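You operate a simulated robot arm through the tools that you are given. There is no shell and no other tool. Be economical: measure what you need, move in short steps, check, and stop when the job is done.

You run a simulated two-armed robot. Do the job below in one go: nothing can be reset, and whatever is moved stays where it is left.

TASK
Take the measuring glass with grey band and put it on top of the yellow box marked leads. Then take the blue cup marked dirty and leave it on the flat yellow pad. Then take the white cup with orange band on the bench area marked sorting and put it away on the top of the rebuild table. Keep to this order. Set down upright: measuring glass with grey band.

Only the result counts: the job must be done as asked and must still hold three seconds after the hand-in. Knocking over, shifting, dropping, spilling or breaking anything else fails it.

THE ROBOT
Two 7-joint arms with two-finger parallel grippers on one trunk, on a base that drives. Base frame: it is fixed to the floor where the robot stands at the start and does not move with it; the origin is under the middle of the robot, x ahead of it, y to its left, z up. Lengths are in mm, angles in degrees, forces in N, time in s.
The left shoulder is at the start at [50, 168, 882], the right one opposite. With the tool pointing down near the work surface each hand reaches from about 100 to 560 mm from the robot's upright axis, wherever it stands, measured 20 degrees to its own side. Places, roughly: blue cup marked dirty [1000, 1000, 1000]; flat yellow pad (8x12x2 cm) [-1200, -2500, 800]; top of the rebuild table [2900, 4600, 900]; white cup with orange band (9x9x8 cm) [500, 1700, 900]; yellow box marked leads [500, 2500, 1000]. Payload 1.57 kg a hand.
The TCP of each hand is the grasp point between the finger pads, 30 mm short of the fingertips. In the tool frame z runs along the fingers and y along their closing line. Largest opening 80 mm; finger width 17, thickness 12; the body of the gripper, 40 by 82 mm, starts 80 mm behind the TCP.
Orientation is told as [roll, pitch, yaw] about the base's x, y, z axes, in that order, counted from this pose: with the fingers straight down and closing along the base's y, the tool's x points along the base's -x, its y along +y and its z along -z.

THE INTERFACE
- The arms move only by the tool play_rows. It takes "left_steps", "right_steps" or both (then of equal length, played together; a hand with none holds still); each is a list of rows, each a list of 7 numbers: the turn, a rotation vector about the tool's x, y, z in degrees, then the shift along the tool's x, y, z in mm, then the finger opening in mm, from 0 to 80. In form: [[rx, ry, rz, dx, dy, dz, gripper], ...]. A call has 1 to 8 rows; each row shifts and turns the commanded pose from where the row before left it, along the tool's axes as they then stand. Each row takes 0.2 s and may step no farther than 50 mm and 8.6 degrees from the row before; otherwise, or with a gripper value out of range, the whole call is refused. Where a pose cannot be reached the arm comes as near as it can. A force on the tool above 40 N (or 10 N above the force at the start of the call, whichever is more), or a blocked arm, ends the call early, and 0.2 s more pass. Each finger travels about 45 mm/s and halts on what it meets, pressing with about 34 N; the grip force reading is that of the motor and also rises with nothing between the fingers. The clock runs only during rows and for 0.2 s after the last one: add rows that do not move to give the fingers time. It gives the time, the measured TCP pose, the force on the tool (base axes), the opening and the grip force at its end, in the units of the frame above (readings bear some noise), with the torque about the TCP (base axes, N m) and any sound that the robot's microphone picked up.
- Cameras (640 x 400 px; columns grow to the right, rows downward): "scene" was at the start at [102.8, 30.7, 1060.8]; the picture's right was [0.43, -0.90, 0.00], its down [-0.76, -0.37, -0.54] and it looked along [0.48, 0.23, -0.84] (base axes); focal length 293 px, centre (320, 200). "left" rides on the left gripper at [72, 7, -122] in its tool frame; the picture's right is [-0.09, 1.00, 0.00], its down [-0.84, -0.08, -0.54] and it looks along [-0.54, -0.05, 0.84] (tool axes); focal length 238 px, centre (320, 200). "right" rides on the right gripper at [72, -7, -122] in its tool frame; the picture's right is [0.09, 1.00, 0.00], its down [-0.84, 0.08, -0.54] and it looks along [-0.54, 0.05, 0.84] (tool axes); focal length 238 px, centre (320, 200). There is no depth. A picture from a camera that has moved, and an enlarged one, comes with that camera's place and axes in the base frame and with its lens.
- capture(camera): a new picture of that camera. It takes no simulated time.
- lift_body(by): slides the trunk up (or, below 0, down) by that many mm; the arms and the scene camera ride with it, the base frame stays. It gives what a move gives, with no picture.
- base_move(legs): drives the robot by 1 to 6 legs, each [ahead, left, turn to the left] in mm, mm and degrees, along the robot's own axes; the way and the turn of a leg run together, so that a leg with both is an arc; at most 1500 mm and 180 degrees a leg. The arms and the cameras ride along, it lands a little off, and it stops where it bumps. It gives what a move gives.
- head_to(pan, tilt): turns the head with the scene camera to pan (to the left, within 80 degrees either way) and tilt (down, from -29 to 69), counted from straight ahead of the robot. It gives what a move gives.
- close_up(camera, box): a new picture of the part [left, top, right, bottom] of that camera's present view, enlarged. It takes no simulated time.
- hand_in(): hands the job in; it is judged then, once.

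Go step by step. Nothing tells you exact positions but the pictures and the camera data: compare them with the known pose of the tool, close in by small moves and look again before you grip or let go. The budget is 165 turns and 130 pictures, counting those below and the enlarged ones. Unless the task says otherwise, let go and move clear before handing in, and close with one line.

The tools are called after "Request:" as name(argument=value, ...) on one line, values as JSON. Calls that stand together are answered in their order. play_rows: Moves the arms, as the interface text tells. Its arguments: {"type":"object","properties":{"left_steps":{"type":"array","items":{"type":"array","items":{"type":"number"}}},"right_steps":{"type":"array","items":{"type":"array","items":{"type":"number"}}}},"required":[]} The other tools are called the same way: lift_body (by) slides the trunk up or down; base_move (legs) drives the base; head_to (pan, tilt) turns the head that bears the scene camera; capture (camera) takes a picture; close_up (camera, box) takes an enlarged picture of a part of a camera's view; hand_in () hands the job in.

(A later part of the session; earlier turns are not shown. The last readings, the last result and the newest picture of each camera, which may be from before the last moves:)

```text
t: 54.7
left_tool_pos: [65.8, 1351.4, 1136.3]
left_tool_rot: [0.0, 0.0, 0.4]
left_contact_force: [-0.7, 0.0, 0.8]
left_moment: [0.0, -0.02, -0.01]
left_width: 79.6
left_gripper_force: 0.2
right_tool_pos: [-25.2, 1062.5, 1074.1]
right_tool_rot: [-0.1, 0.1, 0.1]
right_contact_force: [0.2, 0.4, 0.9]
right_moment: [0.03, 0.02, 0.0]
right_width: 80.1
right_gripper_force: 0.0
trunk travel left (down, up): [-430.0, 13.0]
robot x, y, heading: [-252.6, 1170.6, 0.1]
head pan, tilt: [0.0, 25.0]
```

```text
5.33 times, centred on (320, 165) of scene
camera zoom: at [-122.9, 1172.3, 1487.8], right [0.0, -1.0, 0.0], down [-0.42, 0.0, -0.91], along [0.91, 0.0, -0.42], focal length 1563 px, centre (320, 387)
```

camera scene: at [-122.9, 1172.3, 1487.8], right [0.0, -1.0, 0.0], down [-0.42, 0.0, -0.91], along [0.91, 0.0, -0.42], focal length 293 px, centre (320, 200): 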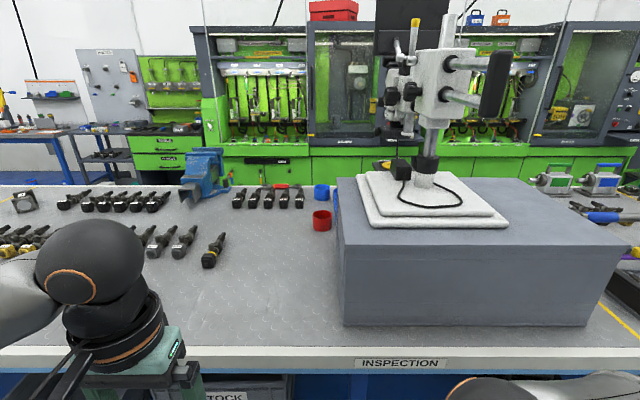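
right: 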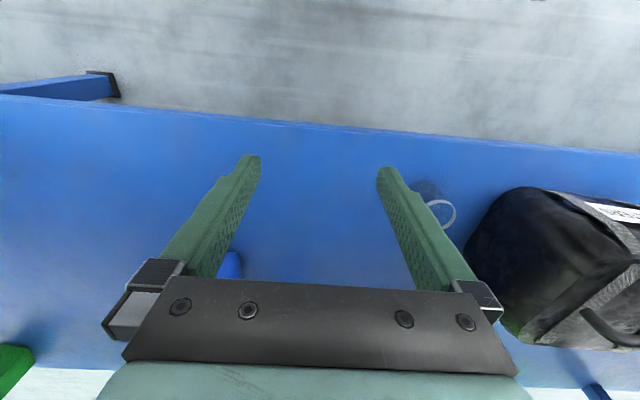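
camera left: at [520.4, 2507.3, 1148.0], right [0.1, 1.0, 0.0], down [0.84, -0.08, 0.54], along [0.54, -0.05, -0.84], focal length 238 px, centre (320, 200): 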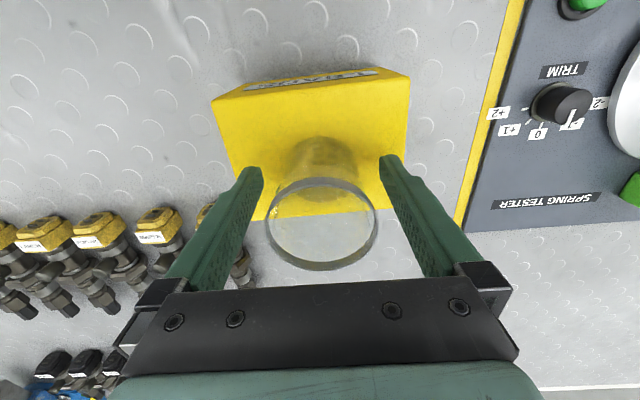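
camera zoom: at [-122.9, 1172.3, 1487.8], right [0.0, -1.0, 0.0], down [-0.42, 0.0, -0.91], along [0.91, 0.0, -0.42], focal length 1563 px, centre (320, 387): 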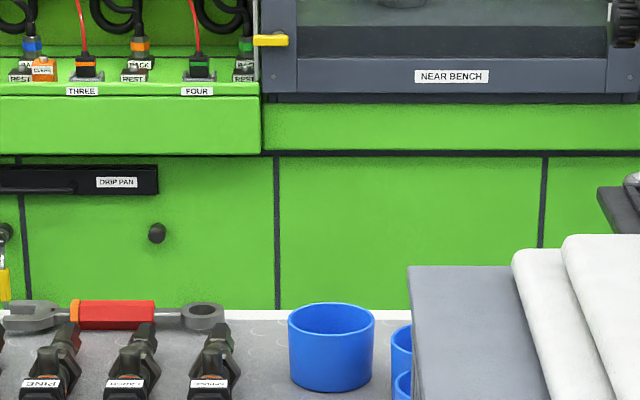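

The cups stand behind the crate, so I must reach them from behind the bench. I drive left past the bench's end and look for the way around.

Request:
base_move(legs=[[0, 1400, 0], [0, 1400, 0], [0, 300, 0]])

Request:
head_to(pan=10, tilt=20)

Request:
capture(camera="scene")

Request:
head_to(pan=70, tilt=20)

Request:
capture(camera="scene")

```text
t: 69.9
left_tool_pos: [57.2, 4433.4, 1136.6]
left_tool_rot: [0.0, 0.0, -0.6]
left_contact_force: [-0.3, -0.3, -1.4]
left_moment: [-0.04, 0.01, -0.02]
left_width: 80.1
left_gripper_force: 0.0
right_tool_pos: [-38.6, 4145.7, 1074.8]
right_tool_rot: [-0.1, 0.1, -0.5]
right_contact_force: [-0.2, 0.6, -0.8]
right_moment: [-0.05, 0.02, 0.01]
right_width: 79.9
right_gripper_force: 0.1
trunk travel left (down, up): [-430.0, 13.0]
robot x, y, heading: [-268.1, 4260.3, -0.6]
head pan, tilt: [0.0, 25.0]
```

```text
t: 70.6
left_tool_pos: [57.7, 4432.5, 1136.3]
left_tool_rot: [0.0, 0.0, -0.7]
left_contact_force: [0.2, 0.3, -0.3]
left_moment: [-0.01, -0.04, 0.02]
left_width: 80.3
left_gripper_force: 0.1
right_tool_pos: [-39.3, 4145.4, 1073.9]
right_tool_rot: [-0.2, 0.0, -0.7]
right_contact_force: [-0.5, -1.0, -0.7]
right_moment: [0.01, -0.02, 0.01]
right_width: 80.2
right_gripper_force: 0.1
trunk travel left (down, up): [-430.0, 13.0]
robot x, y, heading: [-267.2, 4257.2, -0.6]
head pan, tilt: [10.0, 20.0]
```

```text
97 pictures are left
camera scene: at [-134.6, 4272.1, 1495.9], right [0.16, -0.99, 0.0], down [-0.34, -0.06, -0.94], along [0.93, 0.15, -0.34], focal length 293 px, centre (320, 200)
```

scene: 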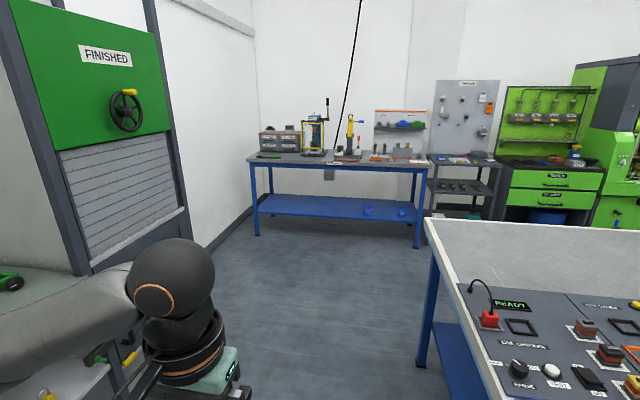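

```text
t: 71.9
left_tool_pos: [57.4, 4431.9, 1136.1]
left_tool_rot: [-0.1, -0.1, -0.6]
left_contact_force: [-0.5, 0.4, -0.3]
left_moment: [-0.01, -0.02, -0.01]
left_width: 80.2
left_gripper_force: 0.0
right_tool_pos: [-40.2, 4144.8, 1073.9]
right_tool_rot: [-0.1, 0.1, -0.6]
right_contact_force: [-0.5, 0.3, 0.7]
right_moment: [0.0, -0.01, 0.01]
right_width: 80.1
right_gripper_force: 0.2
trunk travel left (down, up): [-430.0, 13.0]
robot x, y, heading: [-267.2, 4257.4, -0.6]
head pan, tilt: [70.0, 20.0]
```

```text
96 pictures are left
camera scene: at [-193.7, 4344.1, 1495.9], right [0.94, -0.35, 0.0], down [-0.12, -0.32, -0.94], along [0.33, 0.88, -0.34], focal length 293 px, centre (320, 200)
```

scene: 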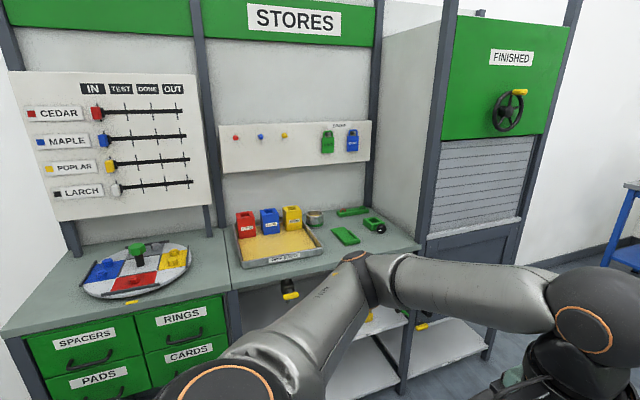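

The passage between bench end (y about 3960) and the stores (y about 5150) is open, and the rebuild table front is near x 2690. I drive through it.

Request:
base_move(legs=[[0, 230, 0.6], [1050, 0, 0], [1050, 0, 0]])

Request:
head_to(pan=-78, tilt=15)

Request:
capture(camera="scene")

Request:
head_to(pan=0, tilt=35)

Request:
capture(camera="scene")

```text
t: 83.8
left_tool_pos: [2179.8, 4703.1, 1138.3]
left_tool_rot: [0.0, 0.0, 1.4]
left_contact_force: [0.5, -0.1, 0.0]
left_moment: [-0.02, 0.01, 0.06]
left_width: 80.1
left_gripper_force: 0.0
right_tool_pos: [2093.8, 4413.4, 1072.4]
right_tool_rot: [-0.2, 0.1, 1.4]
right_contact_force: [0.5, 0.6, -0.8]
right_moment: [-0.01, 0.03, -0.01]
right_width: 80.2
right_gripper_force: 0.1
trunk travel left (down, up): [-430.0, 13.0]
robot x, y, heading: [1863.6, 4519.6, 1.3]
head pan, tilt: [70.0, 20.0]
```

```text
t: 86.1
left_tool_pos: [2181.1, 4702.3, 1136.3]
left_tool_rot: [0.0, -0.1, 1.4]
left_contact_force: [-0.3, 0.4, -0.4]
left_moment: [-0.03, 0.01, 0.01]
left_width: 80.0
left_gripper_force: 0.0
right_tool_pos: [2094.8, 4413.3, 1072.8]
right_tool_rot: [-0.1, 0.1, 1.3]
right_contact_force: [-0.1, -0.5, -0.5]
right_moment: [0.0, 0.0, 0.0]
right_width: 80.0
right_gripper_force: 0.1
trunk travel left (down, up): [-430.0, 13.0]
robot x, y, heading: [1864.5, 4517.0, 1.4]
head pan, tilt: [-78.0, 15.0]
```

```text
95 pictures are left
camera scene: at [1925.5, 4427.4, 1504.1], right [-0.97, -0.23, 0.0], down [-0.06, 0.25, -0.97], along [0.23, -0.94, -0.26], focal length 293 px, centre (320, 200)
```

scene: 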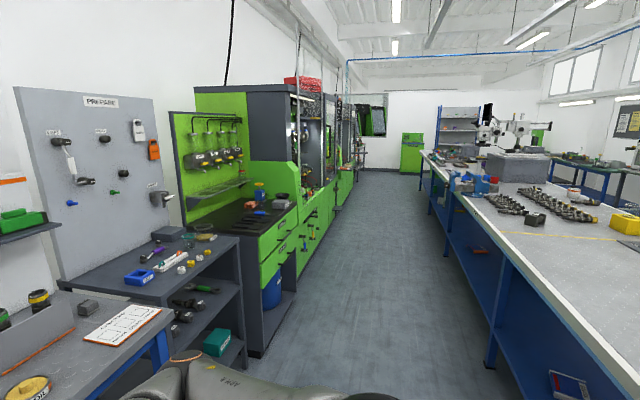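

```text
t: 87.6
left_tool_pos: [2181.8, 4701.4, 1136.4]
left_tool_rot: [-0.1, -0.1, 1.4]
left_contact_force: [-0.6, 0.5, 0.3]
left_moment: [-0.01, -0.05, 0.02]
left_width: 80.5
left_gripper_force: 0.0
right_tool_pos: [2095.5, 4412.7, 1074.3]
right_tool_rot: [-0.1, 0.0, 1.5]
right_contact_force: [0.6, -0.2, 0.5]
right_moment: [0.02, 0.02, -0.05]
right_width: 79.8
right_gripper_force: 0.1
trunk travel left (down, up): [-430.0, 13.0]
robot x, y, heading: [1865.0, 4518.2, 1.4]
head pan, tilt: [0.0, 35.0]
```

```text
94 pictures are left
camera scene: at [1991.8, 4520.4, 1472.1], right [0.02, -1.0, 0.0], down [-0.57, -0.01, -0.82], along [0.82, 0.02, -0.57], focal length 293 px, centre (320, 200)
```

scene: 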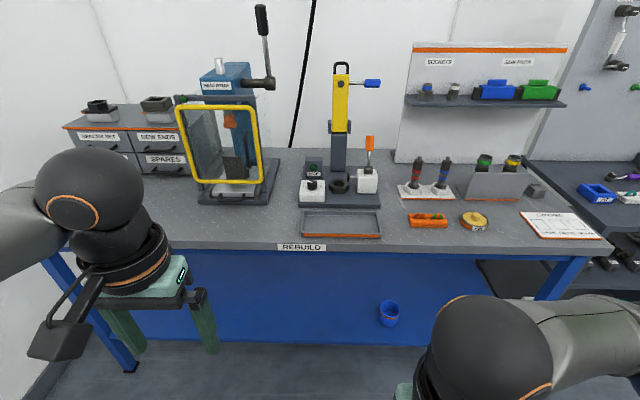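

The aisle behind the bench (x about 1270 to 2700) is clear. I turn around to face the bench and drive down the aisle to the cups.

Request:
base_move(legs=[[0, 0, 178.6], [50, 1200, 0], [0, 1200, 0], [0, 900, 0]])

Request:
head_to(pan=0, tilt=40)

Request:
capture(camera="scene")

```text
t: 111.0
left_tool_pos: [1522.7, 1062.9, 1137.1]
left_tool_rot: [0.0, 0.0, 179.5]
left_contact_force: [0.1, -1.2, 0.5]
left_moment: [0.0, 0.0, 0.02]
left_width: 79.9
left_gripper_force: 0.2
right_tool_pos: [1618.2, 1347.8, 1073.3]
right_tool_rot: [-0.1, 0.1, 179.5]
right_contact_force: [-0.5, -0.3, 0.0]
right_moment: [0.04, -0.01, 0.0]
right_width: 80.1
right_gripper_force: 0.0
trunk travel left (down, up): [-430.0, 13.0]
robot x, y, heading: [1847.4, 1235.9, 179.1]
head pan, tilt: [0.0, 35.0]
```

```text
t: 111.6
left_tool_pos: [1521.4, 1060.7, 1136.3]
left_tool_rot: [-0.1, 0.0, 179.5]
left_contact_force: [0.0, 0.5, -0.5]
left_moment: [-0.01, -0.01, 0.0]
left_width: 79.9
left_gripper_force: 0.1
right_tool_pos: [1617.9, 1348.3, 1072.2]
right_tool_rot: [-0.1, 0.2, 179.3]
right_contact_force: [-0.7, 0.1, 0.2]
right_moment: [0.0, -0.03, 0.0]
right_width: 80.0
right_gripper_force: 0.1
trunk travel left (down, up): [-430.0, 13.0]
robot x, y, heading: [1846.0, 1236.2, 179.4]
head pan, tilt: [0.0, 40.0]
```

```text
93 pictures are left
camera scene: at [1720.2, 1238.5, 1464.6], right [0.01, 1.0, 0.0], down [0.64, -0.01, -0.77], along [-0.77, 0.01, -0.64], focal length 293 px, centre (320, 200)
```

scene: 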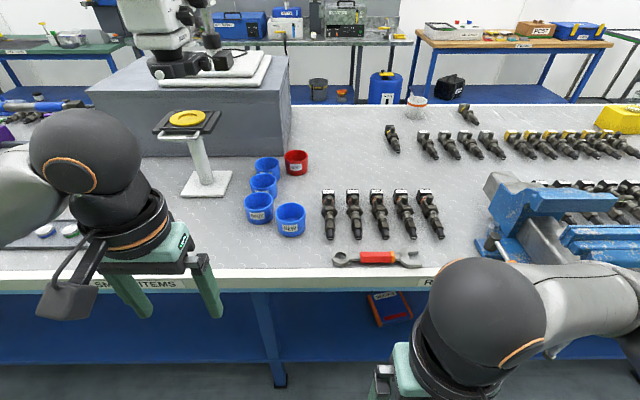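

Request:
close_up(camera="scene", box=[220, 140, 330, 250])

```text
3.64 times, centred on (275, 195) of scene
camera zoom: at [1720.2, 1238.5, 1464.6], right [0.01, 1.0, 0.0], down [0.64, -0.01, -0.77], along [-0.77, 0.01, -0.64], focal length 1066 px, centre (484, 218)
```

zoom: 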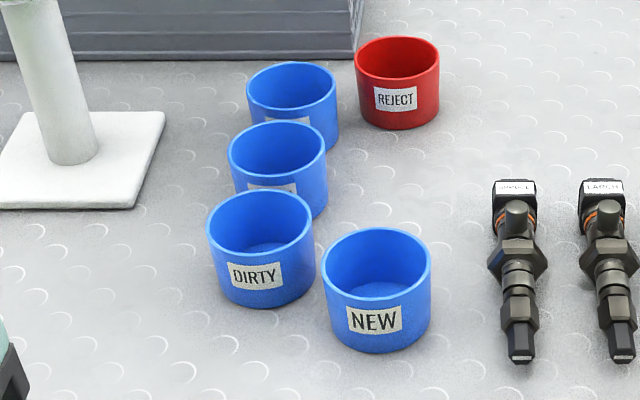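

The DIRTY cup is about [1112, 1080], Ø about 80, height about 50 — too wide to span, so I will pinch its wall on the free side. I drive closer and bring the left hand above it.

Request:
base_move(legs=[[200, 0, 0]])

Request:
play_rows(left_steps=[[0, 0, 0, -40, 0, 0, 80], [0, 0, 0, -40, 0, 0, 80], [0, 0, 0, 0, 0, 0, 80]])

Request:
capture(camera="left")

Request:
capture(camera="scene")

```text
t: 113.2
left_tool_pos: [1319.7, 1065.3, 1136.8]
left_tool_rot: [0.0, 0.1, 179.3]
left_contact_force: [-0.2, 0.0, -0.4]
left_moment: [0.01, -0.01, -0.01]
left_width: 80.2
left_gripper_force: 0.1
right_tool_pos: [1416.4, 1350.7, 1073.7]
right_tool_rot: [-0.1, 0.1, 179.4]
right_contact_force: [0.1, -0.7, -0.4]
right_moment: [0.0, -0.04, 0.02]
right_width: 80.1
right_gripper_force: 0.0
trunk travel left (down, up): [-430.0, 13.0]
robot x, y, heading: [1642.4, 1236.8, 179.4]
head pan, tilt: [0.0, 40.0]
```

```text
t: 114.0
left_tool_pos: [1240.0, 1067.1, 1135.7]
left_tool_rot: [0.0, -0.1, 179.3]
left_contact_force: [0.2, -0.3, 0.5]
left_moment: [-0.01, -0.01, 0.01]
left_width: 79.9
left_gripper_force: 0.0
right_tool_pos: [1418.0, 1350.7, 1073.1]
right_tool_rot: [-0.1, 0.1, 179.3]
right_contact_force: [0.6, -0.4, -0.1]
right_moment: [0.01, 0.01, -0.02]
right_width: 80.1
right_gripper_force: 0.1
trunk travel left (down, up): [-430.0, 13.0]
robot x, y, heading: [1644.5, 1241.2, 179.2]
head pan, tilt: [0.0, 40.0]
```

```text
91 pictures are left
camera left: at [1310.7, 1058.8, 1257.7], right [-0.1, -0.99, 0.0], down [-0.84, 0.09, 0.54], along [-0.54, 0.06, -0.84], focal length 238 px, centre (320, 200)
```

left: 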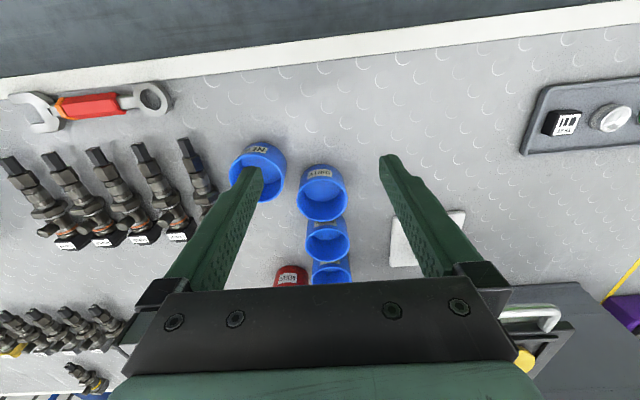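

```text
90 pictures are left
camera scene: at [1520.2, 1240.7, 1464.6], right [0.01, 1.0, 0.0], down [0.64, -0.01, -0.77], along [-0.77, 0.01, -0.64], focal length 293 px, centre (320, 200)
```

scene: 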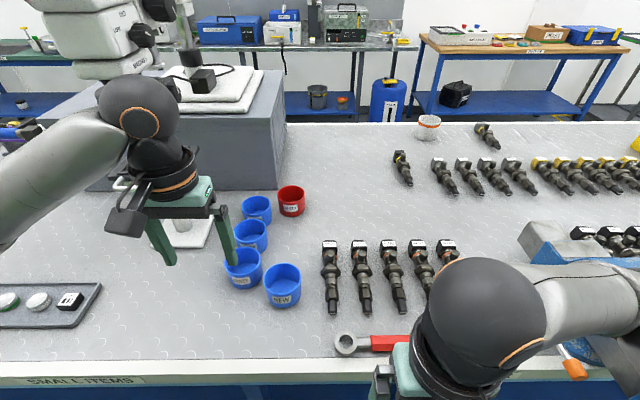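

Request:
close_up(camera="left", box=[220, 130, 380, 230])

Request:
close_up(camera="scene", box=[200, 180, 320, 320])

```text
4.00 times, centred on (300, 180) of left
camera zoom: at [1310.7, 1058.8, 1257.7], right [-0.1, -0.99, 0.0], down [-0.84, 0.09, 0.54], along [-0.54, 0.06, -0.84], focal length 953 px, centre (400, 280)
```

zoom: 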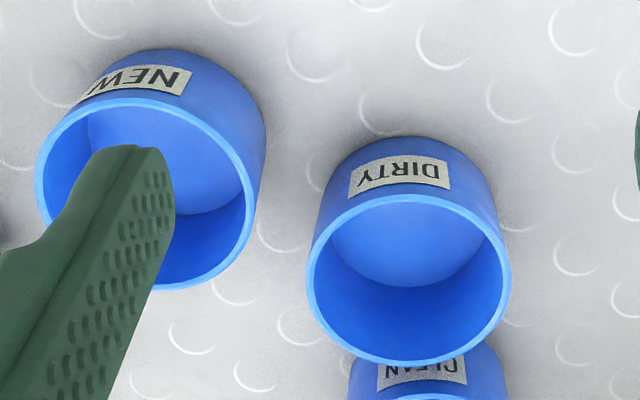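

```text
2.86 times, centred on (260, 250) of scene
camera zoom: at [1520.2, 1240.7, 1464.6], right [0.01, 1.0, 0.0], down [0.64, -0.01, -0.77], along [-0.77, 0.01, -0.64], focal length 838 px, centre (491, 57)
```

zoom: 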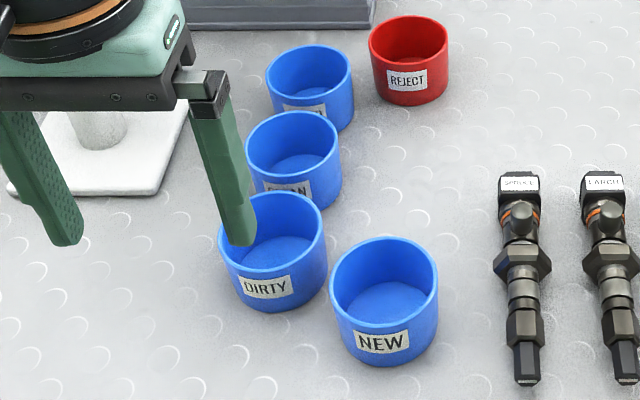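

DIRTY cup: centre [1117, 1077], rim z about 960, Ø 76. I place the left hand over its −y wall and partly lower.

Request:
play_rows(left_steps=[[0, 0, 0, -41, 9.4, 0, 50], [0, 0, 0, -41, 9.3, 0, 50], [0, 0, 0, -41, 9.3, 0, 50], [0, 0, 0, 0, 0, 40, 50], [0, 0, 0, 0, 0, 40, 50], [0, 0, 0, 0, 0, 0, 50]])

Request:
capture(camera="left")

Request:
close_up(camera="scene", box=[180, 160, 320, 320])

```text
t: 115.4
left_tool_pos: [1117.6, 1040.7, 1055.9]
left_tool_rot: [0.0, -0.1, 179.3]
left_contact_force: [0.4, -0.4, -1.2]
left_moment: [0.0, 0.01, -0.01]
left_width: 50.0
left_gripper_force: 0.1
right_tool_pos: [1416.8, 1351.5, 1073.6]
right_tool_rot: [-0.1, 0.1, 179.3]
right_contact_force: [-0.1, 0.2, 0.4]
right_moment: [0.0, -0.02, 0.0]
right_width: 79.9
right_gripper_force: 0.1
trunk travel left (down, up): [-430.0, 13.0]
robot x, y, heading: [1644.5, 1237.5, 179.7]
head pan, tilt: [0.0, 40.0]
```

```text
87 pictures are left
camera left: at [1187.1, 1032.3, 1177.3], right [-0.1, -0.99, 0.0], down [-0.84, 0.09, 0.54], along [-0.54, 0.06, -0.84], focal length 238 px, centre (320, 200)
```

left: 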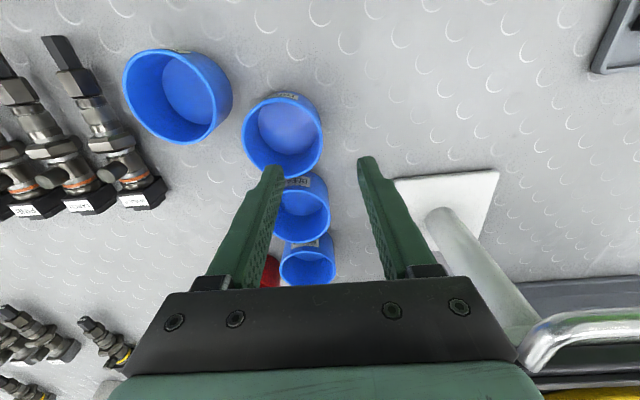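

```text
2.50 times, centred on (250, 240) of scene
camera zoom: at [1520.1, 1240.8, 1464.6], right [0.01, 1.0, 0.0], down [0.64, -0.01, -0.77], along [-0.77, 0.01, -0.64], focal length 733 px, centre (495, 100)
```

zoom: 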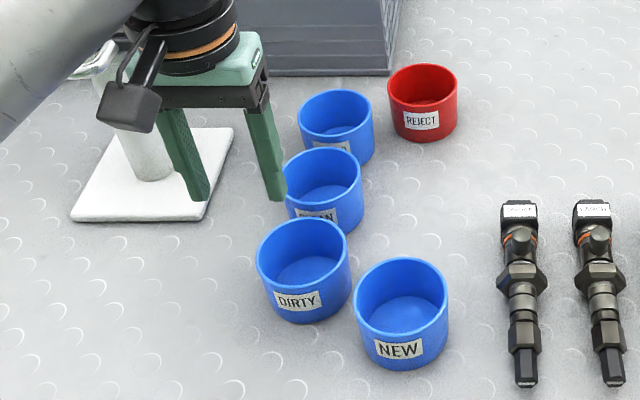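

Request:
play_rows(left_steps=[[0, 0, 0, 0, 1, 35, 50], [0, 0, 0, 0, 0, 35, 50], [0, 0, 0, 0, 0, 15, 50], [0, 0, 0, 0, 0, 0, 50]])

Request:
capture(camera="left")

Request:
close_up(camera="scene", box=[180, 160, 320, 320])

```text
t: 116.4
left_tool_pos: [1117.8, 1038.1, 970.8]
left_tool_rot: [0.1, 0.0, 179.3]
left_contact_force: [0.0, 0.8, 0.8]
left_moment: [0.01, 0.02, 0.01]
left_width: 49.8
left_gripper_force: 0.1
right_tool_pos: [1418.2, 1351.0, 1073.1]
right_tool_rot: [-0.1, 0.3, 179.4]
right_contact_force: [0.0, 0.3, -0.6]
right_moment: [0.01, 0.01, 0.03]
right_width: 79.9
right_gripper_force: 0.1
trunk travel left (down, up): [-430.0, 13.0]
robot x, y, heading: [1640.8, 1241.3, 179.4]
head pan, tilt: [0.0, 40.0]
```

```text
85 pictures are left
camera left: at [1187.8, 1030.5, 1092.2], right [-0.1, -0.99, 0.0], down [-0.84, 0.09, 0.54], along [-0.54, 0.06, -0.84], focal length 238 px, centre (320, 200)
```

left: 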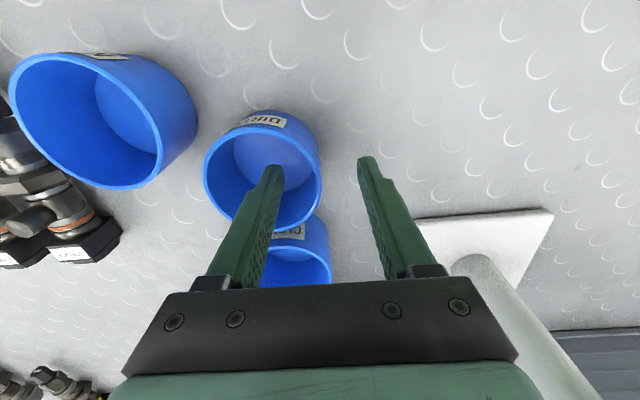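

```text
2.50 times, centred on (250, 240) of scene
camera zoom: at [1520.0, 1240.8, 1464.5], right [0.01, 1.0, 0.0], down [0.64, -0.01, -0.77], along [-0.77, 0.01, -0.64], focal length 733 px, centre (495, 100)
```

zoom: 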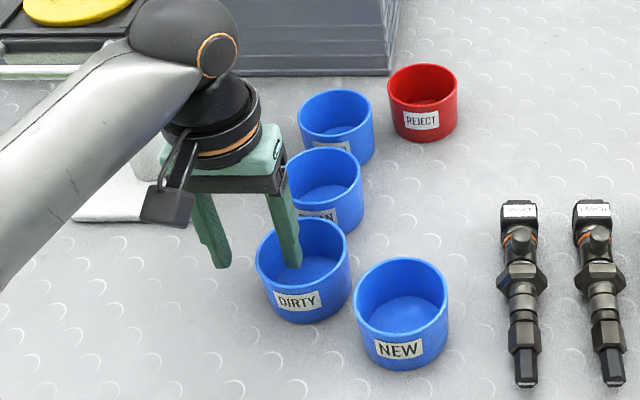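

The inner finger is inside the cup and the outer one clear. I go down a bit more and close on the wall.

Request:
play_rows(left_steps=[[0, 0, 0, 3, 0, 9, 50], [0, 0, 0, 0, 0, 9, 50], [0, 0, 0, 0, 0, 0, 50]])

Request:
play_rows(left_steps=[[0, 0, 0, 0, 0, 0, 35], [0, 0, 0, 0, 0, 0, 22], [0, 0, 0, 0, 0, 0, 10], [0, 0, 0, 0, 0, 0, 0], [0, 0, 0, 0, 0, 0, 0], [0, 0, 0, 0, 0, 0, 0], [0, 0, 0, 0, 0, 0, 0]])

Request:
capture(camera="left")

Request:
close_up(camera="scene", box=[180, 160, 320, 320])

```text
t: 117.2
left_tool_pos: [1120.0, 1038.5, 953.6]
left_tool_rot: [0.0, -0.1, 179.5]
left_contact_force: [0.6, -0.8, 0.3]
left_moment: [0.02, -0.01, 0.0]
left_width: 50.1
left_gripper_force: 0.1
right_tool_pos: [1419.1, 1349.7, 1073.3]
right_tool_rot: [-0.1, 0.1, 179.3]
right_contact_force: [-0.2, 0.5, 0.2]
right_moment: [-0.02, 0.02, -0.03]
right_width: 79.8
right_gripper_force: 0.0
trunk travel left (down, up): [-430.0, 13.0]
robot x, y, heading: [1644.0, 1241.2, 179.5]
head pan, tilt: [0.0, 40.0]
```

```text
t: 118.8
left_tool_pos: [1119.6, 1039.6, 952.6]
left_tool_rot: [-0.1, -0.2, 179.4]
left_contact_force: [-6.1, 0.8, 7.8]
left_moment: [0.71, 0.27, 0.41]
left_width: 6.5
left_gripper_force: 26.6
right_tool_pos: [1417.1, 1351.0, 1072.7]
right_tool_rot: [0.0, 0.2, 179.3]
right_contact_force: [-0.5, -0.3, 0.7]
right_moment: [0.01, 0.0, 0.02]
right_width: 79.9
right_gripper_force: 0.1
trunk travel left (down, up): [-430.0, 13.0]
robot x, y, heading: [1647.1, 1235.6, 179.4]
head pan, tilt: [0.0, 40.0]
```

```text
83 pictures are left
camera left: at [1190.7, 1031.1, 1075.5], right [-0.1, -0.99, 0.0], down [-0.83, 0.09, 0.55], along [-0.54, 0.06, -0.84], focal length 238 px, centre (320, 200)
```

left: 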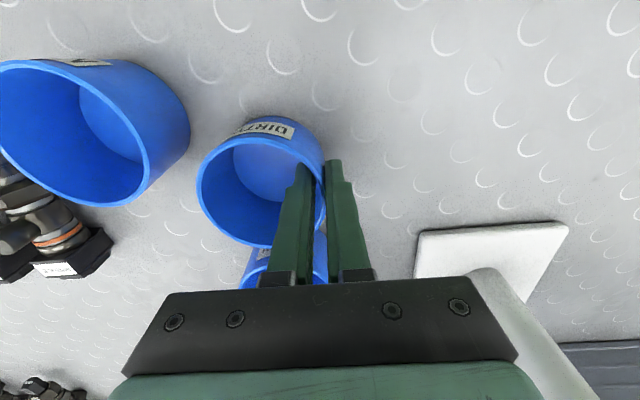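

```text
2.50 times, centred on (250, 240) of scene
camera zoom: at [1520.0, 1241.2, 1464.6], right [0.01, 1.0, 0.0], down [0.64, -0.01, -0.77], along [-0.77, 0.01, -0.64], focal length 733 px, centre (495, 100)
```

zoom: 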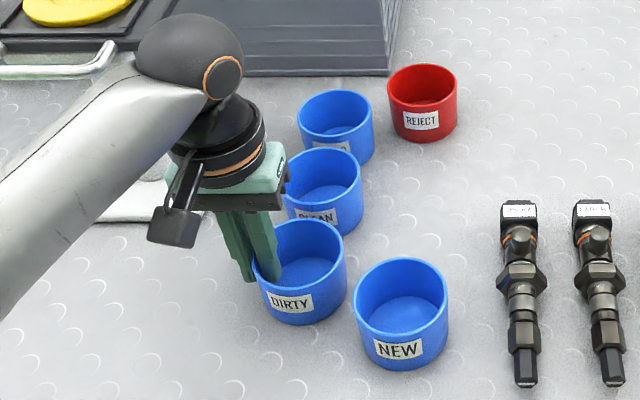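

The wall is pinched (6.5 mm). I lift straight up and check.

Request:
play_rows(left_steps=[[0, 0, 0, 0, 0, -10, 0], [0, 0, 0, 0, 0, -20, 0], [0, 0, 0, 0, 0, -40, 0], [0, 0, 0, 0, 0, -40, 0], [0, 0, 0, 0, 0, 0, 0]])

Request:
capture(camera="left")

Request:
capture(camera="scene")

```text
t: 120.0
left_tool_pos: [1119.9, 1037.9, 1066.2]
left_tool_rot: [0.0, 0.1, 179.3]
left_contact_force: [-0.6, 0.5, -0.6]
left_moment: [0.04, 0.01, -0.01]
left_width: 4.0
left_gripper_force: 25.2
right_tool_pos: [1418.1, 1350.3, 1073.1]
right_tool_rot: [-0.1, 0.1, 179.4]
right_contact_force: [-0.9, 0.1, 0.7]
right_moment: [-0.01, -0.02, -0.01]
right_width: 79.9
right_gripper_force: 0.1
trunk travel left (down, up): [-430.0, 13.0]
robot x, y, heading: [1645.1, 1236.4, 179.4]
head pan, tilt: [0.0, 40.0]
```

```text
81 pictures are left
camera left: at [1190.3, 1030.7, 1186.9], right [-0.1, -0.99, 0.0], down [-0.84, 0.09, 0.54], along [-0.54, 0.06, -0.84], focal length 238 px, centre (320, 200)
```

left: 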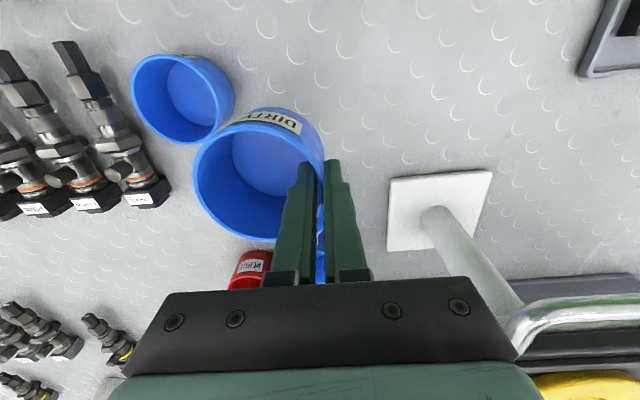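

```text
80 pictures are left
camera scene: at [1519.7, 1240.8, 1464.5], right [0.01, 1.0, 0.0], down [0.64, -0.01, -0.77], along [-0.77, 0.01, -0.64], focal length 293 px, centre (320, 200)
```

scene: 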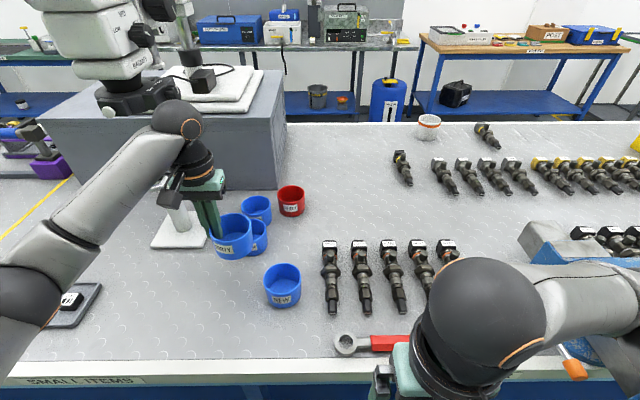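

The cup is lifted cleanly. I raise further, retract the hand, and back away from the bench; then look down the aisle to the right end.

Request:
play_rows(left_steps=[[0, 0, 0, 0, 0, -35, 0], [0, 0, 0, 0, 0, -35, 0], [0, 0, 0, 40, 0, 0, 0], [0, 0, 0, 45, 0, 0, 0], [0, 0, 0, 45, 0, 0, 0], [0, 0, 0, 45, 0, 0, 0], [0, 0, 0, 35, 0, 0, 0]])

Request:
base_move(legs=[[-280, 0, 0.5]])

Request:
head_to(pan=70, tilt=18)

Request:
capture(camera="scene")

Request:
head_to(pan=40, tilt=10)

Request:
capture(camera="scene")

```text
t: 121.6
left_tool_pos: [1330.0, 1033.3, 1132.1]
left_tool_rot: [0.0, 0.0, 179.3]
left_contact_force: [-0.3, -0.1, -0.2]
left_moment: [0.01, 0.05, -0.01]
left_width: 3.8
left_gripper_force: 24.1
right_tool_pos: [1417.3, 1350.7, 1072.8]
right_tool_rot: [-0.1, 0.1, 179.2]
right_contact_force: [0.8, -0.5, 0.5]
right_moment: [0.02, 0.02, 0.02]
right_width: 79.9
right_gripper_force: 0.1
trunk travel left (down, up): [-430.0, 13.0]
robot x, y, heading: [1644.5, 1240.1, 179.4]
head pan, tilt: [0.0, 40.0]
```

```text
t: 123.6
left_tool_pos: [1609.8, 1030.5, 1132.5]
left_tool_rot: [0.1, 0.0, 179.6]
left_contact_force: [0.1, 0.2, -1.4]
left_moment: [-0.03, 0.04, -0.01]
left_width: 3.7
left_gripper_force: 24.3
right_tool_pos: [1695.8, 1346.5, 1073.6]
right_tool_rot: [0.0, 0.0, 179.6]
right_contact_force: [-0.4, -0.6, 0.1]
right_moment: [0.02, 0.05, 0.03]
right_width: 79.8
right_gripper_force: 0.0
trunk travel left (down, up): [-430.0, 13.0]
robot x, y, heading: [1923.5, 1235.1, 179.8]
head pan, tilt: [0.0, 40.0]
```

```text
t: 125.0
left_tool_pos: [1607.7, 1030.7, 1131.9]
left_tool_rot: [-0.1, -0.1, 179.6]
left_contact_force: [-0.8, -0.1, -1.0]
left_moment: [-0.01, 0.02, 0.03]
left_width: 3.3
left_gripper_force: 24.2
right_tool_pos: [1696.4, 1346.4, 1073.2]
right_tool_rot: [-0.2, 0.0, 179.6]
right_contact_force: [-0.1, -0.8, 0.0]
right_moment: [-0.01, -0.01, 0.01]
right_width: 80.0
right_gripper_force: 0.0
trunk travel left (down, up): [-430.0, 13.0]
robot x, y, heading: [1925.3, 1234.7, 179.7]
head pan, tilt: [70.0, 18.0]
```

```text
79 pictures are left
camera scene: at [1850.8, 1149.7, 1499.2], right [-0.94, 0.35, 0.0], down [0.11, 0.29, -0.95], along [-0.33, -0.89, -0.31], focal length 293 px, centre (320, 200)
```

scene: 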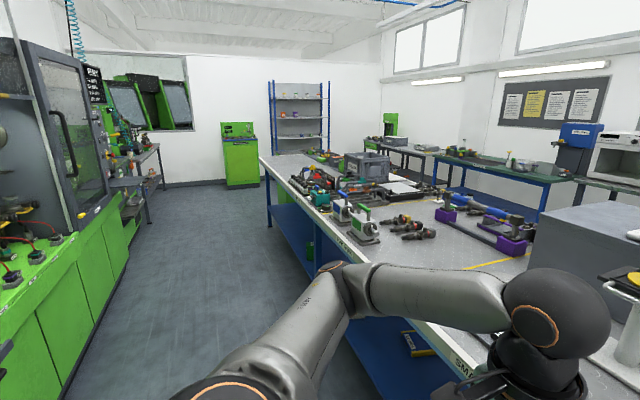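

```text
t: 125.9
left_tool_pos: [1608.6, 1030.1, 1131.6]
left_tool_rot: [0.1, 0.0, 179.6]
left_contact_force: [0.3, -0.9, 0.0]
left_moment: [0.01, 0.0, -0.02]
left_width: 3.3
left_gripper_force: 23.9
right_tool_pos: [1696.4, 1346.6, 1074.0]
right_tool_rot: [-0.2, 0.0, 179.7]
right_contact_force: [0.4, 0.0, 0.6]
right_moment: [0.0, 0.0, 0.01]
right_width: 79.7
right_gripper_force: 0.1
trunk travel left (down, up): [-430.0, 13.0]
robot x, y, heading: [1922.5, 1233.4, 179.8]
head pan, tilt: [40.0, 10.0]
```

```text
78 pictures are left
camera scene: at [1811.8, 1177.8, 1512.2], right [-0.64, 0.77, 0.0], down [0.13, 0.11, -0.98], along [-0.76, -0.63, -0.17], focal length 293 px, centre (320, 200)
```

scene: 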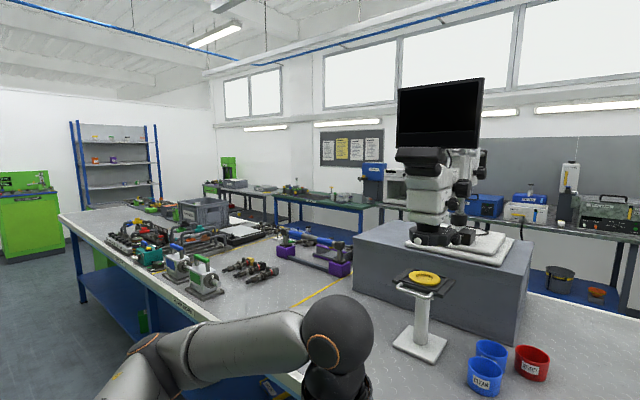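

Request:
capture(camera="left")

Request:
base_move(legs=[[0, 1100, 0], [0, 1100, 0], [0, 1100, 0], [0, 950, 0]])

Request:
head_to(pan=0, tilt=15)

Request:
capture(camera="scene")

Request:
head_to(pan=50, tilt=25)

Request:
capture(camera="scene")

```text
77 pictures are left
camera left: at [1679.7, 1022.8, 1253.7], right [-0.1, -1.0, 0.0], down [-0.84, 0.08, 0.54], along [-0.54, 0.05, -0.84], focal length 238 px, centre (320, 200)
```

left: 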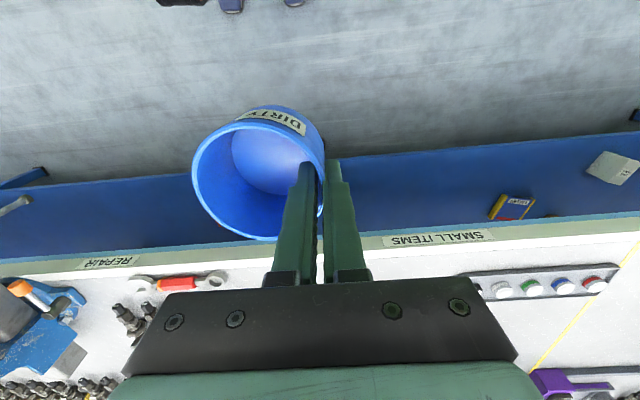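

```text
t: 146.6
left_tool_pos: [1563.0, -3222.3, 1132.5]
left_tool_rot: [0.1, -0.1, 179.2]
left_contact_force: [0.2, 0.7, -0.7]
left_moment: [0.0, -0.01, 0.04]
left_width: 1.5
left_gripper_force: 23.6
right_tool_pos: [1651.6, -2907.8, 1073.7]
right_tool_rot: [-0.1, 0.1, 179.2]
right_contact_force: [0.0, -0.5, 0.2]
right_moment: [-0.01, 0.0, -0.02]
right_width: 79.7
right_gripper_force: 0.0
trunk travel left (down, up): [-430.0, 13.0]
robot x, y, heading: [1882.7, -3017.2, 179.2]
head pan, tilt: [40.0, 10.0]
```

```text
t: 147.7
left_tool_pos: [1562.6, -3222.2, 1132.6]
left_tool_rot: [0.1, 0.0, 179.3]
left_contact_force: [-0.1, -0.2, 0.0]
left_moment: [-0.03, -0.03, 0.0]
left_width: 1.7
left_gripper_force: 23.8
right_tool_pos: [1652.5, -2907.3, 1074.9]
right_tool_rot: [-0.1, 0.1, 179.2]
right_contact_force: [0.2, 0.3, 0.3]
right_moment: [0.0, -0.01, -0.01]
right_width: 79.9
right_gripper_force: 0.1
trunk travel left (down, up): [-430.0, 13.0]
robot x, y, heading: [1876.0, -3018.7, 179.2]
head pan, tilt: [0.0, 15.0]
```

```text
76 pictures are left
camera scene: at [1745.7, -3016.2, 1504.1], right [0.01, 1.0, 0.0], down [0.26, 0.0, -0.97], along [-0.97, 0.01, -0.26], focal length 293 px, centre (320, 200)
```

scene: 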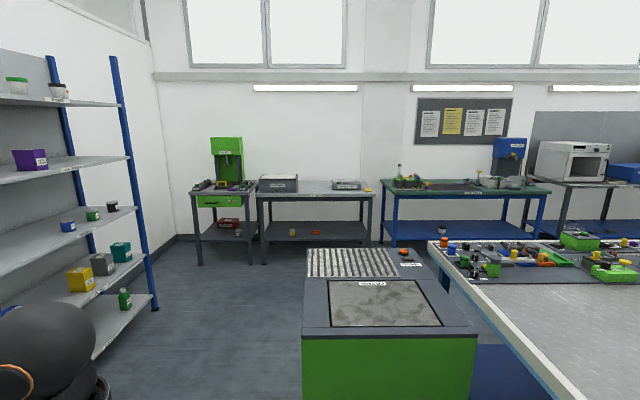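

```text
t: 148.9
left_tool_pos: [1562.0, -3222.3, 1132.4]
left_tool_rot: [0.0, 0.0, 179.2]
left_contact_force: [-0.3, -0.2, 0.7]
left_moment: [0.03, -0.01, -0.01]
left_width: 1.8
left_gripper_force: 23.9
right_tool_pos: [1652.5, -2905.9, 1073.6]
right_tool_rot: [-0.1, 0.1, 179.3]
right_contact_force: [-0.4, -0.7, -0.3]
right_moment: [0.0, -0.03, 0.01]
right_width: 80.0
right_gripper_force: 0.1
trunk travel left (down, up): [-430.0, 13.0]
robot x, y, heading: [1880.2, -3017.8, 179.4]
head pan, tilt: [50.0, 25.0]
```

```text
75 pictures are left
camera scene: at [1778.9, -3087.2, 1487.9], right [-0.76, 0.65, 0.0], down [0.28, 0.32, -0.91], along [-0.59, -0.69, -0.42], focal length 293 px, centre (320, 200)
```

scene: 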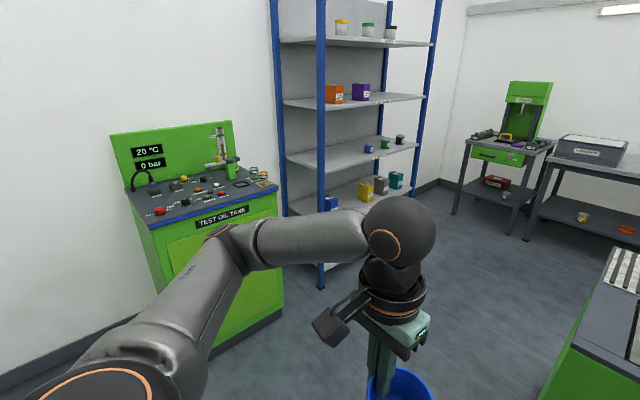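

Request:
capture(camera="left")

Request:
head_to(pan=20, tilt=55)

Request:
capture(camera="scene")

```text
74 pictures are left
camera left: at [1633.9, -3230.4, 1253.7], right [-0.11, -0.99, 0.0], down [-0.84, 0.09, 0.54], along [-0.54, 0.06, -0.84], focal length 238 px, centre (320, 200)
```

left: 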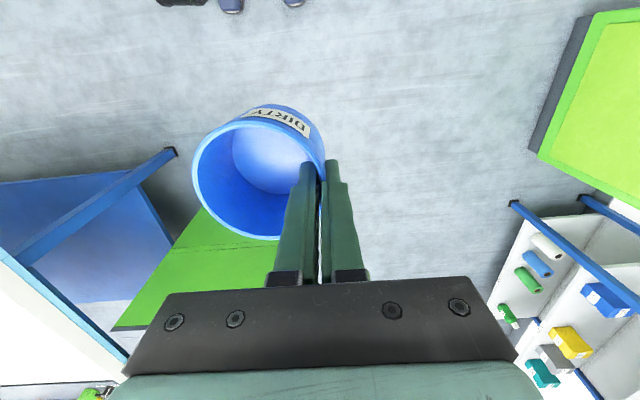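

```text
t: 149.8
left_tool_pos: [1562.6, -3222.5, 1133.1]
left_tool_rot: [0.0, 0.0, 179.3]
left_contact_force: [0.5, 0.0, -0.2]
left_moment: [-0.03, 0.04, 0.0]
left_width: 1.4
left_gripper_force: 23.4
right_tool_pos: [1652.2, -2905.8, 1073.8]
right_tool_rot: [-0.1, 0.1, 179.1]
right_contact_force: [0.1, -0.9, -0.2]
right_moment: [0.04, 0.03, -0.02]
right_width: 80.0
right_gripper_force: 0.2
trunk travel left (down, up): [-430.0, 13.0]
robot x, y, heading: [1877.8, -3016.9, 179.1]
head pan, tilt: [20.0, 55.0]
```

```text
73 pictures are left
camera scene: at [1771.0, -3041.3, 1443.9], right [-0.33, 0.94, 0.0], down [0.77, 0.27, -0.57], along [-0.54, -0.19, -0.82], focal length 293 px, centre (320, 200)
```

scene: 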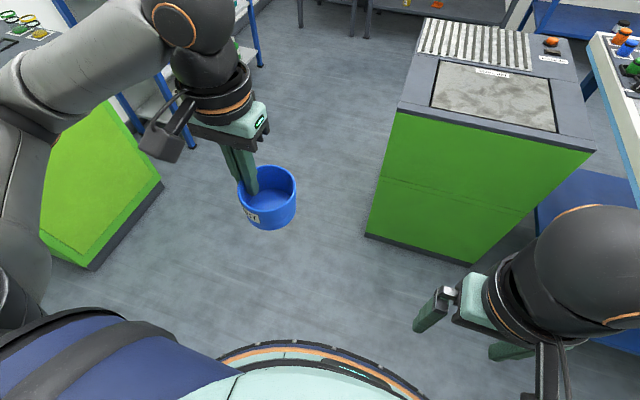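

The cup is held firmly. The way on runs between the green washer (y above −3054) and the tank/shelf (y below −4340), then toward the grey table with the yellow pad near [−1285, −2476]. I drive there.

Request:
base_move(legs=[[0, 640, 0.6], [1150, 0, 0], [1100, 0, 0]])

Request:
base_move(legs=[[0, -1330, 0]])

Request:
head_to(pan=10, tilt=35)

Request:
capture(camera="scene")

```text
t: 164.1
left_tool_pos: [-688.3, -3934.5, 1133.5]
left_tool_rot: [0.1, 0.0, -177.9]
left_contact_force: [0.2, -1.1, -0.6]
left_moment: [0.0, 0.0, -0.02]
left_width: 1.8
left_gripper_force: 23.8
right_tool_pos: [-616.3, -3614.6, 1074.1]
right_tool_rot: [-0.1, 0.0, -177.8]
right_contact_force: [-0.2, -0.8, -1.2]
right_moment: [0.03, 0.02, 0.0]
right_width: 79.8
right_gripper_force: 0.0
trunk travel left (down, up): [-430.0, 13.0]
robot x, y, heading: [-384.4, -3721.2, -177.8]
head pan, tilt: [20.0, 55.0]
```

```text
t: 170.8
left_tool_pos: [-736.7, -2605.2, 1132.0]
left_tool_rot: [0.0, 0.0, -178.1]
left_contact_force: [-1.0, 0.4, -0.7]
left_moment: [-0.07, 0.0, 0.0]
left_width: 1.9
left_gripper_force: 23.2
right_tool_pos: [-661.1, -2286.7, 1074.8]
right_tool_rot: [-0.2, 0.1, -178.2]
right_contact_force: [-0.2, 0.8, 0.9]
right_moment: [0.03, 0.01, 0.01]
right_width: 79.8
right_gripper_force: 0.1
trunk travel left (down, up): [-430.0, 13.0]
robot x, y, heading: [-429.6, -2388.6, -178.0]
head pan, tilt: [20.0, 55.0]
```

```text
t: 171.6
left_tool_pos: [-737.1, -2606.3, 1133.2]
left_tool_rot: [-0.1, 0.1, -178.2]
left_contact_force: [-0.9, -0.2, -0.8]
left_moment: [-0.02, -0.01, 0.02]
left_width: 1.7
left_gripper_force: 23.3
right_tool_pos: [-661.3, -2285.9, 1073.5]
right_tool_rot: [-0.2, 0.2, -178.2]
right_contact_force: [-0.3, 0.5, 0.0]
right_moment: [0.0, 0.02, -0.03]
right_width: 80.0
right_gripper_force: 0.0
trunk travel left (down, up): [-430.0, 13.0]
robot x, y, heading: [-428.0, -2385.4, -178.3]
head pan, tilt: [10.0, 35.0]
```

```text
72 pictures are left
camera scene: at [-555.6, -2406.9, 1472.0], right [-0.21, 0.98, 0.0], down [0.56, 0.12, -0.82], along [-0.8, -0.17, -0.57], focal length 293 px, centre (320, 200)
```

scene: 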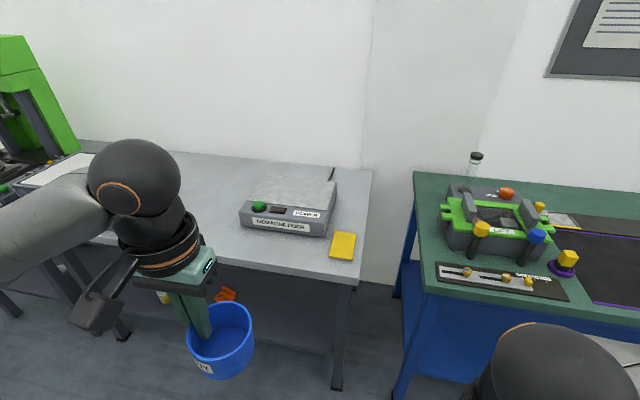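

The pad lies around x −1190…−1300, y −2440…−2510 at the table front, with a device to its left. I drive closer so the left hand lines up.

Request:
base_move(legs=[[240, -90, -1.8]])

Request:
head_to(pan=10, tilt=45)

Request:
capture(camera="scene")

Request:
capture(camera="left")

```text
t: 173.4
left_tool_pos: [-981.0, -2508.3, 1131.7]
left_tool_rot: [-0.1, 0.1, 179.9]
left_contact_force: [-0.1, -0.1, -0.7]
left_moment: [-0.03, 0.0, -0.01]
left_width: 1.7
left_gripper_force: 23.2
right_tool_pos: [-897.3, -2190.9, 1072.8]
right_tool_rot: [-0.1, 0.2, 180.0]
right_contact_force: [0.2, -0.2, 0.2]
right_moment: [-0.03, 0.01, 0.04]
right_width: 80.0
right_gripper_force: 0.0
trunk travel left (down, up): [-430.0, 13.0]
robot x, y, heading: [-665.1, -2301.7, -180.0]
head pan, tilt: [10.0, 35.0]
```

```text
t: 174.2
left_tool_pos: [-980.2, -2508.7, 1132.9]
left_tool_rot: [0.0, -0.1, -180.0]
left_contact_force: [0.2, 0.5, -0.3]
left_moment: [-0.03, -0.01, 0.0]
left_width: 1.9
left_gripper_force: 23.6
right_tool_pos: [-895.3, -2191.8, 1072.5]
right_tool_rot: [-0.1, 0.1, 180.1]
right_contact_force: [-0.3, 0.1, -1.5]
right_moment: [0.0, 0.03, -0.02]
right_width: 79.9
right_gripper_force: 0.0
trunk travel left (down, up): [-430.0, 13.0]
robot x, y, heading: [-671.9, -2299.9, -180.1]
head pan, tilt: [10.0, 45.0]
```

```text
71 pictures are left
camera scene: at [-787.9, -2314.5, 1457.3], right [-0.17, 0.98, 0.0], down [0.7, 0.12, -0.71], along [-0.7, -0.12, -0.71], focal length 293 px, centre (320, 200)
```

scene: 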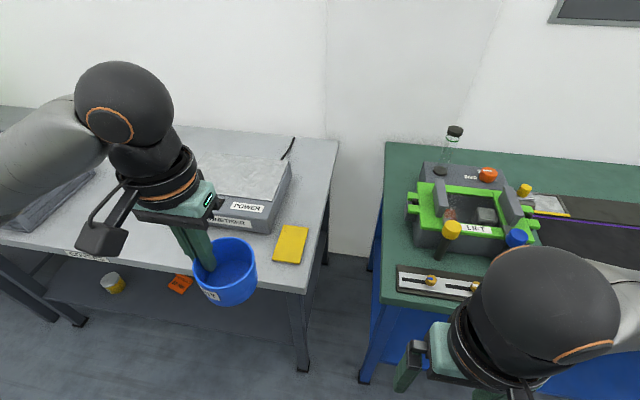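

```text
70 pictures are left
camera left: at [-910.0, -2516.2, 1253.7], right [-0.09, -1.0, 0.0], down [-0.84, 0.08, 0.54], along [-0.54, 0.05, -0.84], focal length 238 px, centre (320, 200)
```

left: 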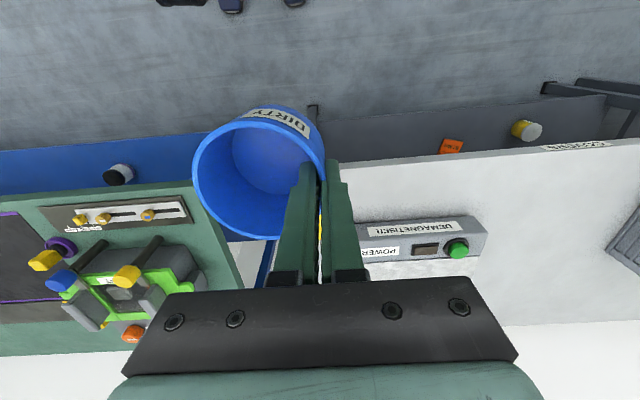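

Pad centre comes out near [−1238, −2468], top z about 828. I extend the hand over it, then lower partway.

Request:
play_rows(left_steps=[[0, 0, 0, -43, -0.6, 0, 0], [0, 0, 0, -43, -0.6, 0, 0], [0, 0, 0, -43, -0.6, 0, 0], [0, 0, 0, -43, -0.6, 0, 0], [0, 0, 0, -43, -0.6, 0, 0], [0, 0, 0, -43, -0.5, 0, 0], [0, 0, 0, 0, 0, 40, 0], [0, 0, 0, 0, 0, 40, 0]])

Request:
play_rows(left_steps=[[0, 0, 0, 0, 0, 40, 0], [0, 0, 0, 0, 0, 40, 0], [0, 0, 0, 0, 0, 30, 0], [0, 0, 0, 0, 0, 0, 0]])

Request:
capture(camera="left")

Request:
close_up(camera="scene", box=[180, 140, 360, 300])

```text
t: 175.9
left_tool_pos: [-1242.3, -2504.4, 1051.6]
left_tool_rot: [0.0, -0.1, 180.0]
left_contact_force: [0.1, -0.1, 0.0]
left_moment: [-0.03, -0.03, -0.01]
left_width: 1.7
left_gripper_force: 23.2
right_tool_pos: [-896.9, -2191.3, 1074.4]
right_tool_rot: [-0.1, 0.1, 180.0]
right_contact_force: [-0.7, -0.4, 0.4]
right_moment: [0.02, -0.02, -0.01]
right_width: 80.0
right_gripper_force: 0.0
trunk travel left (down, up): [-430.0, 13.0]
robot x, y, heading: [-664.2, -2301.7, -180.1]
head pan, tilt: [10.0, 45.0]
```

```text
t: 176.9
left_tool_pos: [-1240.2, -2504.5, 943.5]
left_tool_rot: [0.0, 0.0, 180.0]
left_contact_force: [-0.9, -0.6, -1.4]
left_moment: [-0.03, 0.02, -0.01]
left_width: 1.9
left_gripper_force: 23.5
right_tool_pos: [-896.7, -2192.3, 1072.8]
right_tool_rot: [-0.2, 0.1, 180.1]
right_contact_force: [-0.1, -0.4, -0.1]
right_moment: [0.03, -0.04, -0.01]
right_width: 80.1
right_gripper_force: 0.1
trunk travel left (down, up): [-430.0, 13.0]
robot x, y, heading: [-670.4, -2301.0, -180.1]
head pan, tilt: [10.0, 45.0]
```

```text
69 pictures are left
camera left: at [-1168.5, -2513.0, 1064.5], right [-0.09, -1.0, 0.0], down [-0.84, 0.08, 0.54], along [-0.54, 0.05, -0.84], focal length 238 px, centre (320, 200)
```

left: 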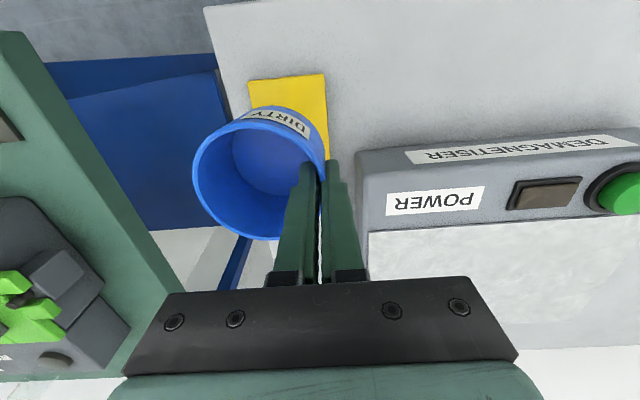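

```text
2.50 times, centred on (270, 220) of scene
camera zoom: at [-787.9, -2314.5, 1457.3], right [-0.17, 0.98, 0.0], down [0.7, 0.12, -0.71], along [-0.7, -0.12, -0.71], focal length 733 px, centre (445, 150)
```

zoom: 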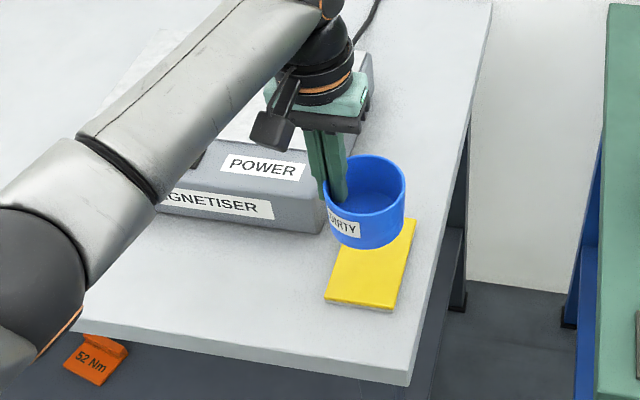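

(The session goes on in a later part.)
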